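You operate a simulated robot arm through the tools that you are given. There is no shell and no other tool. Be economical: measure what you need, move in short steps, check, and stop when the job is done.

Carry out the task below with a simulated robot arm. There is one attempt and no reset: what you move stays moved.

TASK
Put one of the paper balls from the top of the teal bench on the disc there.
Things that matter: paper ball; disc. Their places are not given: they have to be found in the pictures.

It is judged by the outcome, as a careful person would: the job done as asked, and still so three seconds after it is handed in. It fails if anything else is knocked over, pushed out of place, dropped, spilled or broken.

THE ROBOT
A 7-joint arm with a two-finger parallel gripper, fixed in place. Base frame: the origin is at the foot of the arm, x ahead of it, y to its left, z up; the work surface is at about z = 0. Lengths are in mm, angles in rad, forces in N, time in s.
With the tool pointing down near the work surface it reaches from about 240 to 620 mm from the base axis. Its first joint turns from -1.152 to 1.152 rad. Payload 2.6 kg.
Tool frame: the origin (TCP) lies between the finger pads and is the grasp point; the fingertips stand 30 mm ahead of it; z points along the fingers, y is the line along which they close. The gripper opens to 94 mm. The fingers are 28 mm wide and 10 mm thick; the gripper's body (50 by 96 mm) begins 55 mm behind the TCP.
Orientation is that of the tool frame in the base frame, as [roll, pitch, yaw] about the fixed x, y, z axes, in that order (R = Rz(yaw) Ry(pitch) Rx(roll)). With the fingers straight down and closing along the base's y, the tool's x points along the base's -x, its y along +y and its z along -z.

THE INTERFACE
- The arm moves only by the tool servo_tool. Its argument "deltas" is a list of rows, each an object of numbers (a shift or turn left out is 0, a gripper value left out holds the last): "x", "y", "z": the shift along the base's x, y, z in mm; "rx", "ry", "rz": the turn, a rotation vector about the base's x, y, z in rad; "jaw": the opening, from 0 (shut) to 1 (fully open). In form: [{"x": .., "y": .., "z": .., "rx": .., "ry": .., "rz": .., "jaw": ..}, ...]. A call has 1 to 10 rows; each row shifts and turns the commanded pose from where the row before left it. A row lasts 0.2 s, in which the tool goes at most 50 mm and 0.15 rad; a call with a longer step from one row to the next is refused whole, and so is a gripper value outside its range. A pose out of reach is approached as far as the arm can. The call stops where the force on the tool passes 40 N (or 10 N more than at its start, if that is more) or the arm is blocked; 0.2 s more then pass. The fingers move at their own pace (about 72 mm/s each) and stop on an object; they squeeze with about 38 N. The grip force told is the motor's: it shows also when the fingers shut on nothing. Time passes only in rows, and 0.2 s behind the last, so rows that do not move let the fingers close. It gives the time, the measured TCP pose, the force on the tool (base axes), the opening and the grip force at its end, in the units of the frame above (readings bear some noise), and new pictures: "show" is both (left out), scene, wrist or none.
- Cameras (640 x 400 px; columns grow to the right, rows downward): "scene" is fixed at [19.9, 412.2, 564.9]; the picture's right is [-0.92, -0.40, 0.00], its down [-0.21, 0.47, -0.86] and it looks along [0.34, -0.79, -0.52] (base axes); focal length 313 px, centre (320, 200). "wrist" rides on the gripper at [-37, 0, -58] in the tool frame; the picture's right is [0.00, -1.00, 0.00], its down [0.97, 0.00, -0.24] and it looks along [0.24, 0.00, 0.97] (tool axes); focal length 218 px, centre (320, 200).
- pixel_to_xyz(camera, pixels): for up to 12 pixels [column, row] of the newest picture of that camera ("zoom" is the newest enlarged one), the place [x, y, z] in the base frame of the surface seen there, good to about 3 mm, but the place of the scene camera against the robot may be out by one fixed shift of up to 12 mm in any direction. No time passes.
- zoom(camera, box): a new picture of the part [left, top, right, bottom] of that camera's present view, enlarged. No time passes.
- sign_off(): hands the job in; it is judged then, once.

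Work in short steps. Measure before you move; look again where a grasp or a placing could have gone wrong, and mend it. You have 60 turns and 120 pictures in all, the two below and enlarged ones among them. Open the gripper and draw the arm clear of the work before you hand the job in, unless the task says otherwise; then end with one line.

The tools are called after "Call:" as name(argument=value, ...) on one line, values as JSON. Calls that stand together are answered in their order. servo_tool: Moves the arm, as the interface text tells. Its arguments: {"type":"object","properties":{"deltas":{"type":"array","items":{"type":"object","properties":{"x":{"type":"number"},"y":{"type":"number"},"z":{"type":"number"},"rx":{"type":"number"},"ry":{"type":"number"},"rz":{"type":"number"},"jaw":{"type":"number"}}}},"show":{"type":"string","enum":["both","scene","wrist","none"]}},"required":["deltas"]} The other tools are called the same way: pixel_to_xyz (camera, pixels) gives the place of the surface under pixels of a picture; zoom (camera, box) takes an enlarged picture of a part of a camera's view; sign_off () hands the job in.

At the start:

```text
time: 0.0
position: [268.0, -218.1, 318.1]
orientation: [3.14, -0.001, -3.141]
ft_force: [-0.7, 0.0, -0.3]
grip_width: 94.3
grip_force: 0.1
```

scene: 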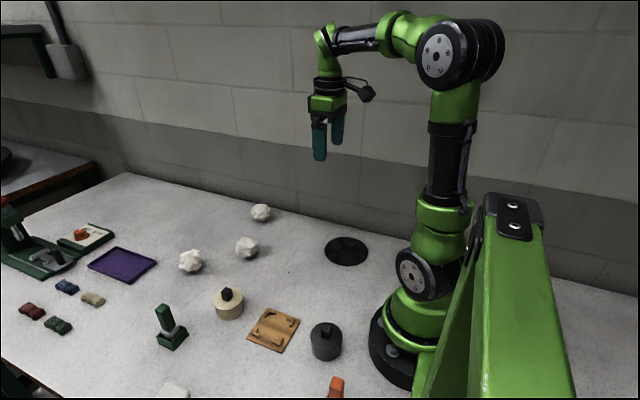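
wrist: 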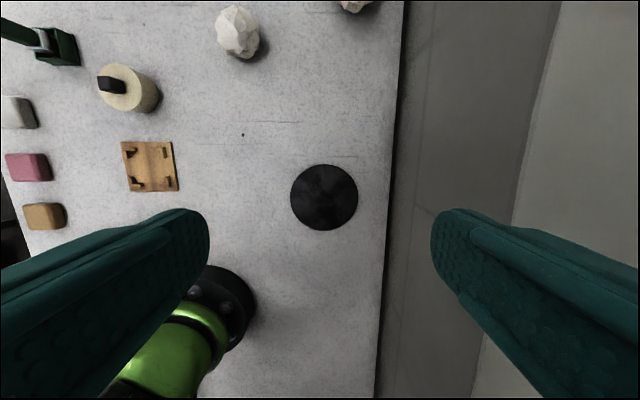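

The pictures show three paper balls, at scene (190,261), (246,247) and (261,212), and a dark disc at (346,251). I measure them and look closer.

Call:
pixel_to_xyz(camera="scene", pixels=[[190, 261], [246, 247], [261, 212], [346, 251], [326, 251], [367, 251], [346, 238], [346, 265], [190, 251], [246, 238], [261, 205]])

Call:
pixel_to_xyz(camera="wrist", pixels=[[237, 30], [324, 197], [292, 197], [357, 197], [324, 165], [324, 229], [380, 100]])

Call:
zoom(camera="scene", box=[160, 180, 400, 330])

Call:
zoom(camera="scene", box=[0, 140, 320, 400])

```text
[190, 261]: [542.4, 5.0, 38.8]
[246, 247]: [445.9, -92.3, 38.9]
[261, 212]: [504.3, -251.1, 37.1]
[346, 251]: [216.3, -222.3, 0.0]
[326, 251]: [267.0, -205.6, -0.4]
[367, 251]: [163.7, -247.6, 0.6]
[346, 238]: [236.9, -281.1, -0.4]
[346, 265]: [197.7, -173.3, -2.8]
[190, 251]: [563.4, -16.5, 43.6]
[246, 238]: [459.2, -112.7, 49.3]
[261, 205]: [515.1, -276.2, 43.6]
```

```text
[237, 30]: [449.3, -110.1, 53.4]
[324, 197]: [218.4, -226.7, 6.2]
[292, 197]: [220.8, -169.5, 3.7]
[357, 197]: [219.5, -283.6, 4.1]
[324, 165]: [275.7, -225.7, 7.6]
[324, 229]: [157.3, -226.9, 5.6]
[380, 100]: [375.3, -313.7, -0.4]
```

```text
2.67 times, centred on (280, 255) of scene
```

zoom: 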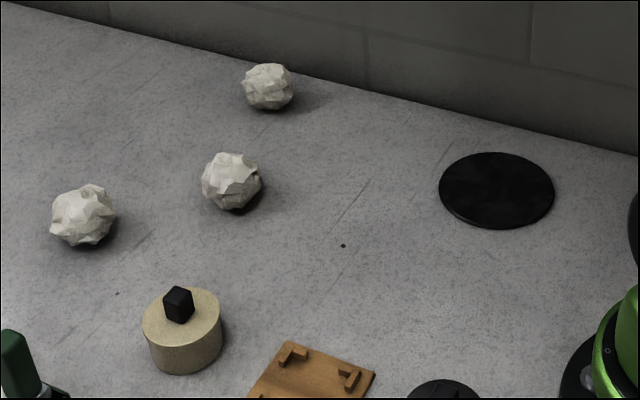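

```text
1.54 times, centred on (160, 270) of scene
```

zoom: 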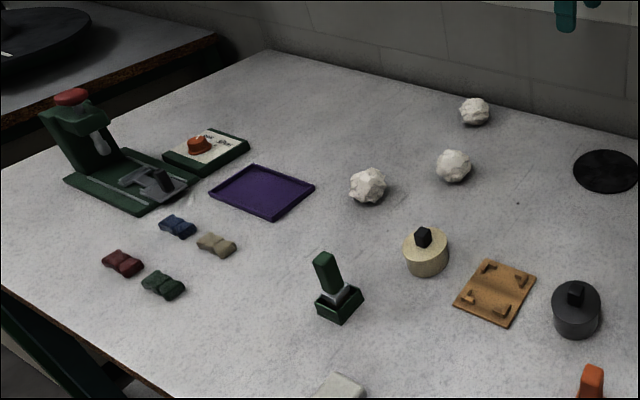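

The nearest ball is about at (452,-108), top about 53 mm; the disc is at about (218,-227) with a radius of about 57. I move above the ball.

Call:
servo_tool(deltas=[{"x": 37, "y": 22, "z": -25, "jaw": 1}, {"x": 37, "y": 22, "z": -25}, {"x": 36, "y": 22, "z": -25}, {"x": 37, "y": 22, "z": -25}, {"x": 37, "y": 22, "z": -25}, {}])

```text
time: 1.4
position: [451.5, -106.8, 192.1]
orientation: [3.141, 0.0, 3.141]
ft_force: [0.2, -0.3, 0.0]
grip_width: 93.9
grip_force: 0.2
```

scene: 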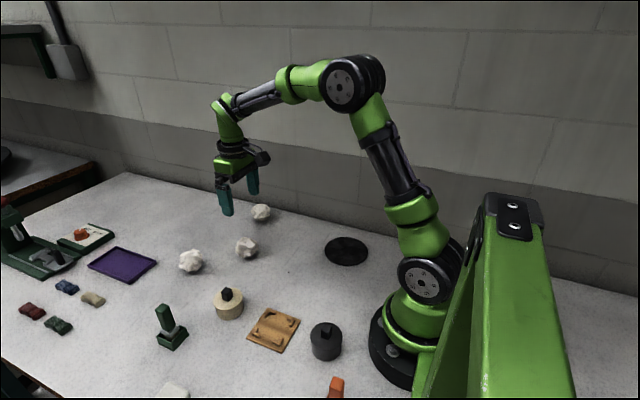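
wrist: 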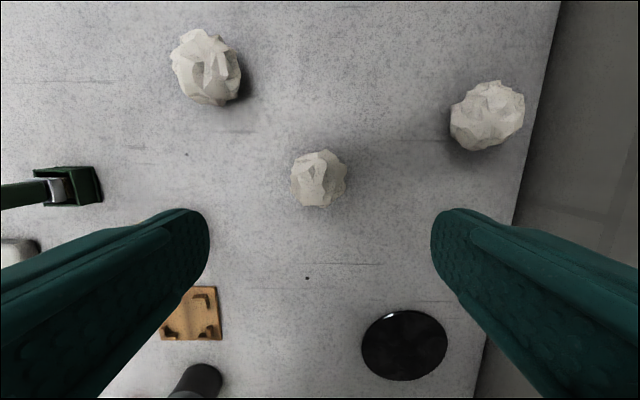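

The ball sits at wrist (319,179); I measure its edges and height.

Call:
pixel_to_xyz(camera="wrist", pixels=[[319, 179], [294, 180], [343, 180], [319, 154], [319, 203], [207, 65], [487, 115]])

Call:
zoom(camera="wrist", box=[240, 120, 400, 220])

```text
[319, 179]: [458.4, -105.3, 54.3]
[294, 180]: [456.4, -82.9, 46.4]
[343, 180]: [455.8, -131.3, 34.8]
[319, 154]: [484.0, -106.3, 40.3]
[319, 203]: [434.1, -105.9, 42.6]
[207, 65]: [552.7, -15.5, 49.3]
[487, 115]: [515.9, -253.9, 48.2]
```

```text
4.00 times, centred on (320, 170) of wrist
```

zoom: 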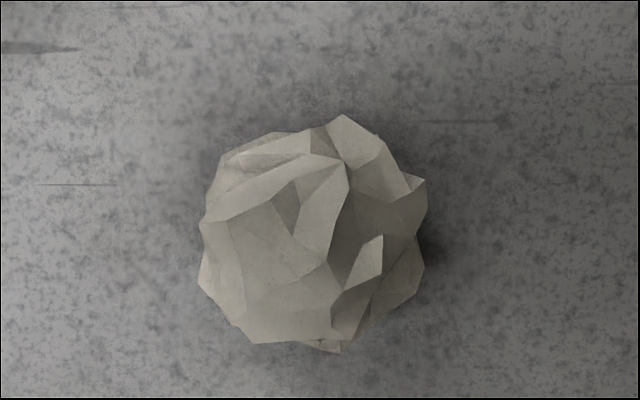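

Ball centre is about (459,-107), about 52 across. I descend with the jaws open to TCP z about 36 (tips at about 6).

Call:
servo_tool(deltas=[{"x": 7.5, "z": -40}, {"z": -40}, {"z": -40}, {"z": -24}, {"z": -12}, {}])

```text
time: 2.8
position: [459.5, -107.1, 35.9]
orientation: [-3.142, 0.002, 3.141]
ft_force: [0.1, 0.0, 0.4]
grip_width: 93.7
grip_force: 0.0
```

scene: 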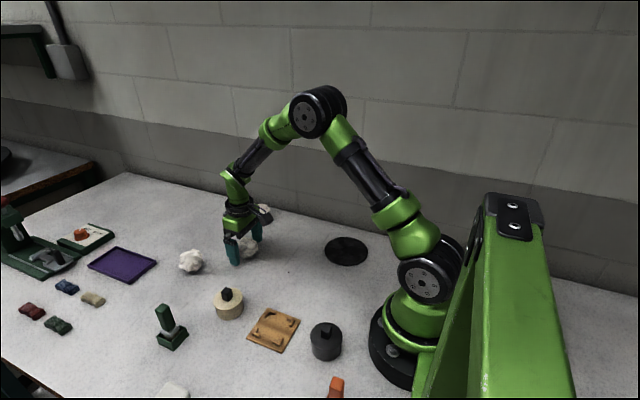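
wrist: 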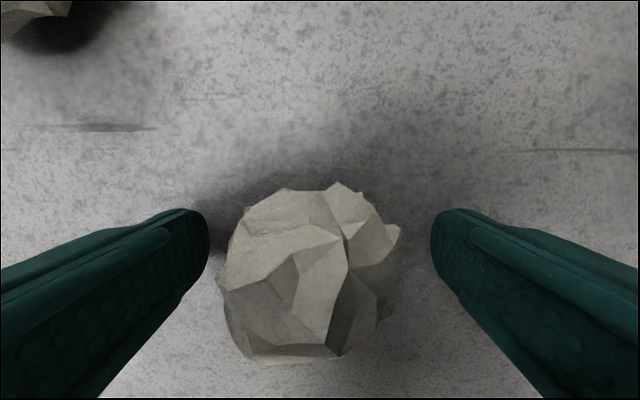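

The ball is between the fingers. I close partway first (about 45 mm), to avoid crushing.

Call:
servo_tool(deltas=[{"jaw": 0.6}, {"jaw": 0.52}, {"jaw": 0.48}, {}])

```text
time: 3.8
position: [458.4, -108.2, 36.8]
orientation: [-3.141, 0.001, 3.14]
ft_force: [-1.2, -0.2, -0.2]
grip_width: 57.4
grip_force: 38.3
```

scene: 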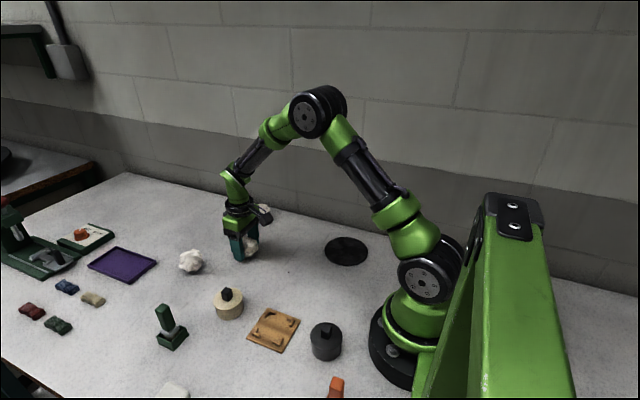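
wrist: 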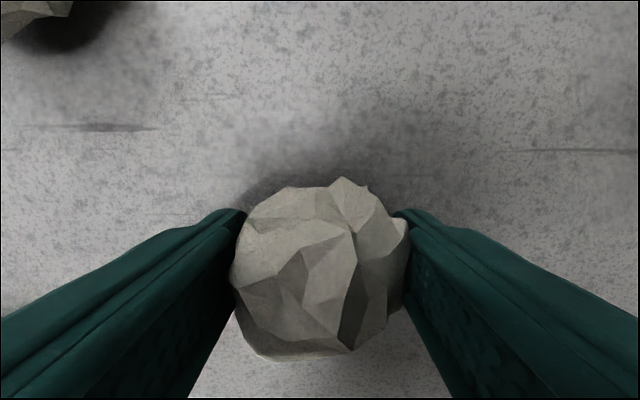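

The ball is gripped at 57 mm with full force. I lift it straight up.

Call:
servo_tool(deltas=[{"z": 10}, {"z": 20}, {"z": 30}, {"z": 30}, {}])

```text
time: 5.0
position: [459.9, -107.3, 126.3]
orientation: [-3.141, 0.0, -3.141]
ft_force: [0.4, -0.6, -0.9]
grip_width: 56.5
grip_force: 38.2
```

scene: 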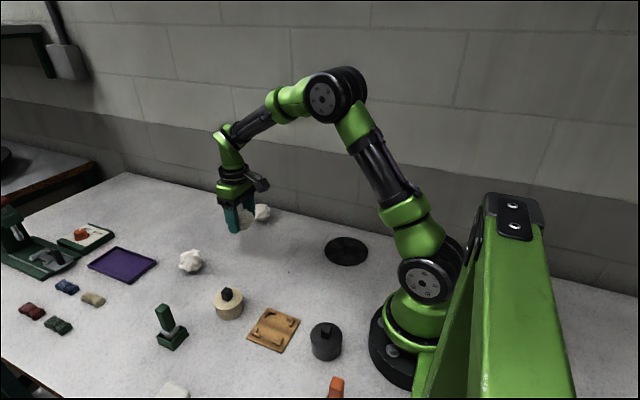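
wrist: 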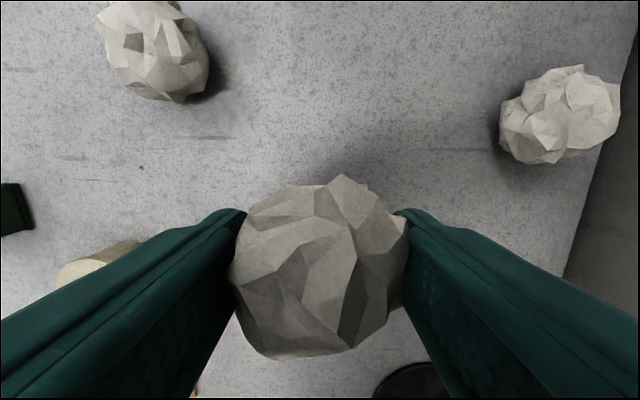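

Held. I carry it over the disc at (218,-227), staying high.

Call:
servo_tool(deltas=[{"x": -30, "y": -15}, {"x": -35, "y": -17}, {"x": -35, "y": -18}, {"x": -35, "y": -18}, {"x": -35, "y": -18}, {"x": -35, "y": -18}, {"x": -22, "y": -10}, {"x": -15, "y": -6}, {}])

```text
time: 7.0
position: [216.7, -227.6, 126.4]
orientation: [-3.14, 0.0, 3.139]
ft_force: [0.8, 0.0, 0.2]
grip_width: 56.5
grip_force: 38.4
```

scene: 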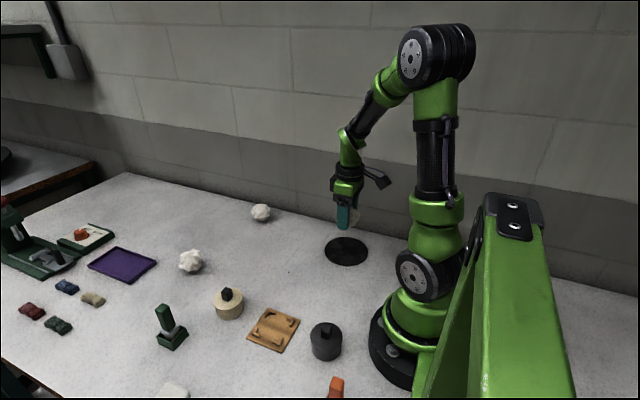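
wrist: 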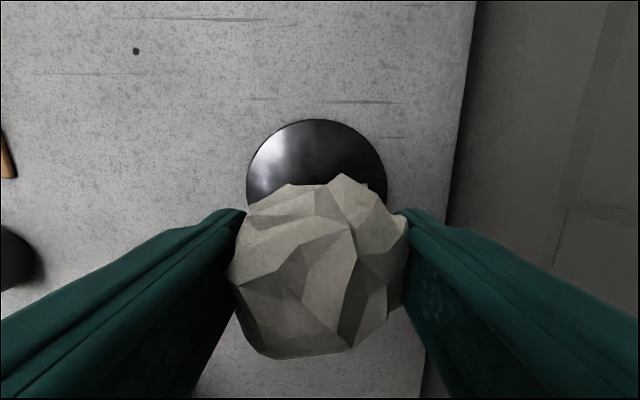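

I check the disc's shape and place from this view before lowering.

Call:
pixel_to_xyz(camera="wrist", pixels=[[317, 123], [317, 150], [317, 175], [252, 180], [382, 180], [280, 150], [317, 112], [237, 180]])

Call:
zoom(camera="scene", box=[296, 200, 400, 280])

```text
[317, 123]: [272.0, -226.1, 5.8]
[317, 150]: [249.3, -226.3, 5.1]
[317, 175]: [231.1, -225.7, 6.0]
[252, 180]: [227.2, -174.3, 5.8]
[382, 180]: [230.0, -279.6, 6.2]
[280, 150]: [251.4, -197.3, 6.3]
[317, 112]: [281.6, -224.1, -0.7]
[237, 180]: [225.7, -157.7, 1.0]
```

```text
5.00 times, centred on (348, 240) of scene
```

zoom: 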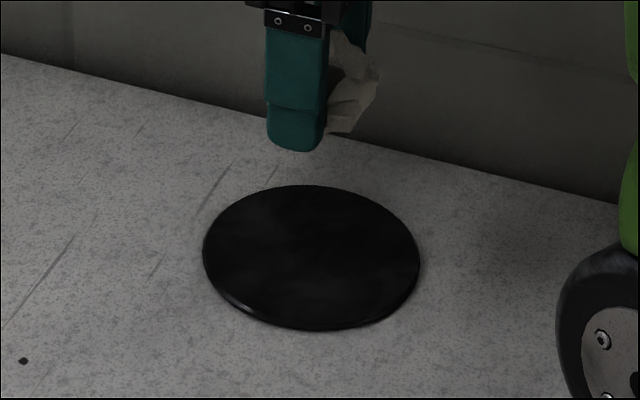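

The disc is flat with its top at about 6 mm. Release height is about 36+6 = 42; I lower to about 43.

Call:
servo_tool(deltas=[{"z": -30}, {"z": -25}, {"z": -15}, {"z": -8}, {"z": -5}, {}])

```text
time: 8.4
position: [217.0, -228.2, 43.2]
orientation: [-3.14, 0.001, 3.141]
ft_force: [0.8, 0.0, 0.2]
grip_width: 56.5
grip_force: 37.6
```

scene: 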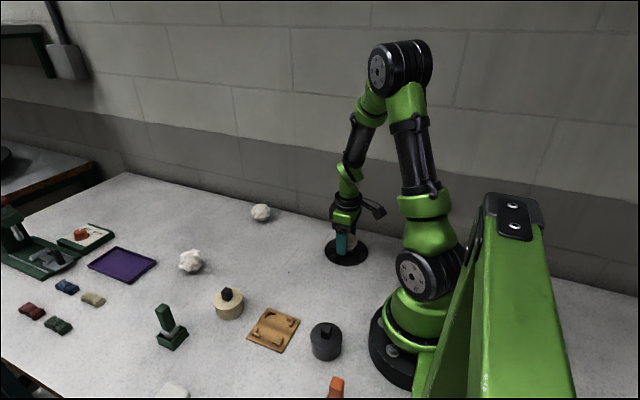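
wrist: 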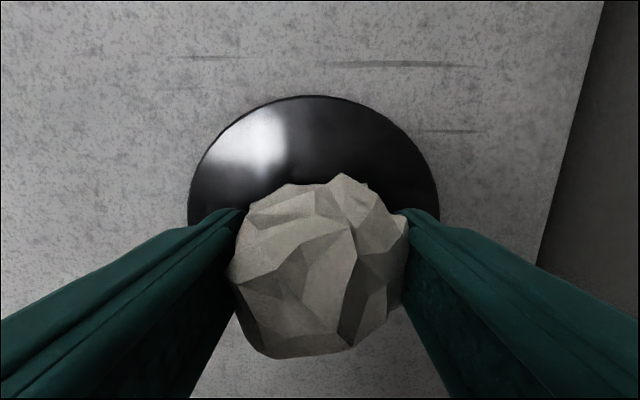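

No contact yet; I ease down 2 mm more watching the force.

Call:
servo_tool(deltas=[{"z": -1}, {"z": -1}, {}], show="none")

```text
time: 9.2
position: [217.8, -228.1, 42.6]
orientation: [3.141, 0.001, -3.139]
ft_force: [0.1, 0.2, -0.7]
grip_width: 56.5
grip_force: 37.6
```

Call:
servo_tool(deltas=[{"z": -0.7}, {"z": -0.7}, {}], show="none")

Call:
zoom(camera="scene", box=[296, 200, 400, 280])

```text
time: 10.0
position: [217.9, -228.2, 40.7]
orientation: [-3.141, 0.003, 3.142]
ft_force: [-3.0, 2.1, 20.3]
grip_width: 56.7
grip_force: 37.5
```

```text
5.00 times, centred on (348, 240) of scene
```

zoom: 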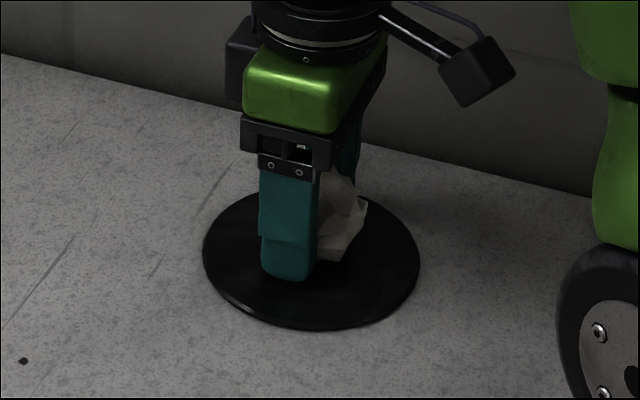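

The ball presses on the disc (20 N). I ease up slightly to relieve the force, then open gently.

Call:
servo_tool(deltas=[{"z": 0.8}, {}, {"jaw": 0.64}, {"jaw": 0.68}, {"jaw": 0.75}, {"jaw": 0.85}, {"jaw": 1}, {}])

```text
time: 11.8
position: [218.1, -227.5, 40.1]
orientation: [3.141, 0.0, -3.141]
ft_force: [-0.1, 0.3, 0.0]
grip_width: 93.9
grip_force: 0.0
```

scene: 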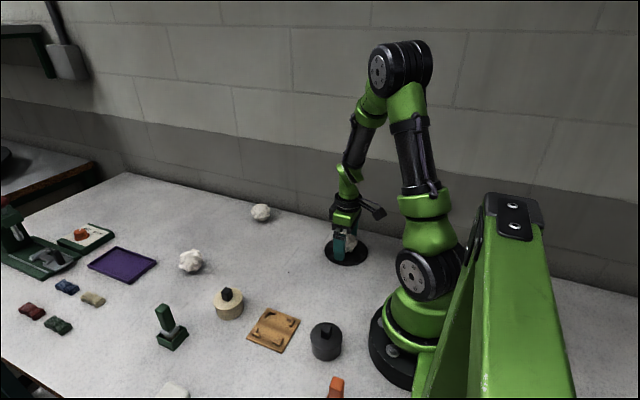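
wrist: 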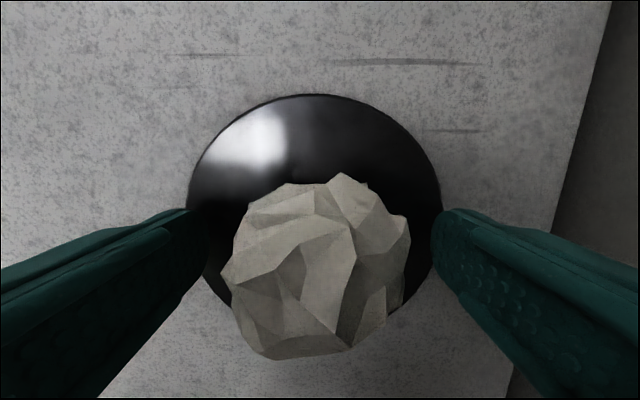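

The ball is free and resting on the disc. I withdraw straight up and watch it.

Call:
servo_tool(deltas=[{"z": 15}, {"z": 30}, {"z": 40}, {"z": 45}, {"z": 45}, {"z": 45}, {}, {}])

Call:
zoom(camera="scene", box=[296, 200, 400, 280])

```text
time: 13.6
position: [217.2, -228.9, 261.2]
orientation: [-3.141, -0.001, -3.142]
ft_force: [-0.1, 0.0, -0.5]
grip_width: 94.1
grip_force: 0.0
```

scene: 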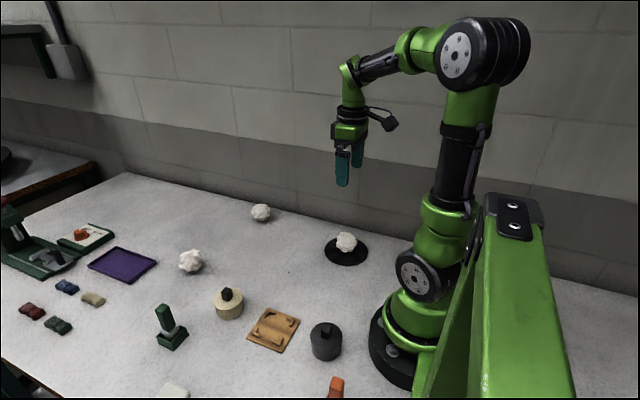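
wrist: 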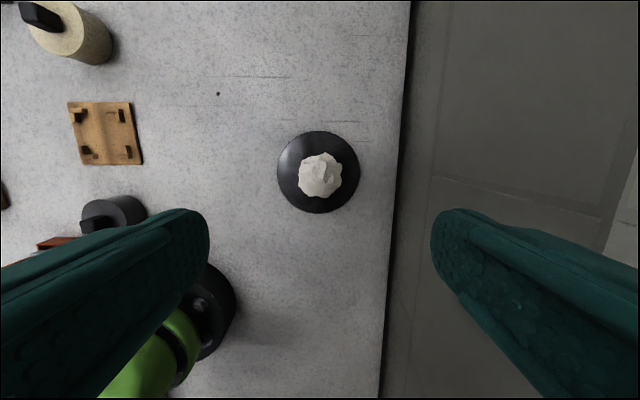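

```text
5.00 times, centred on (348, 240) of scene
```

zoom: 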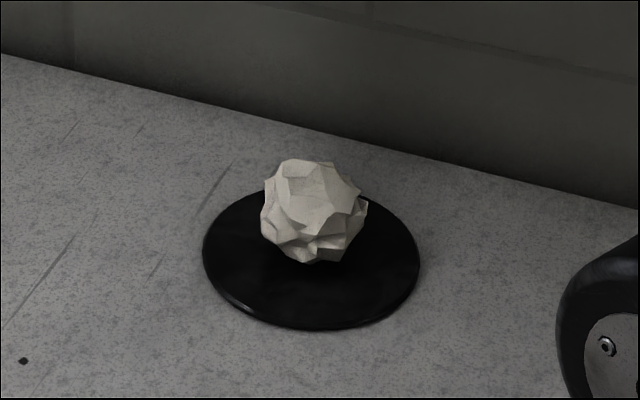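

The ball rests centrally on the disc and everything else is unmoved. I hand in.

Call:
sign_off()

```text
The job is handed in.
```

One paper ball is resting near the centre of the disc, the gripper is open and clear, and nothing else was moved.
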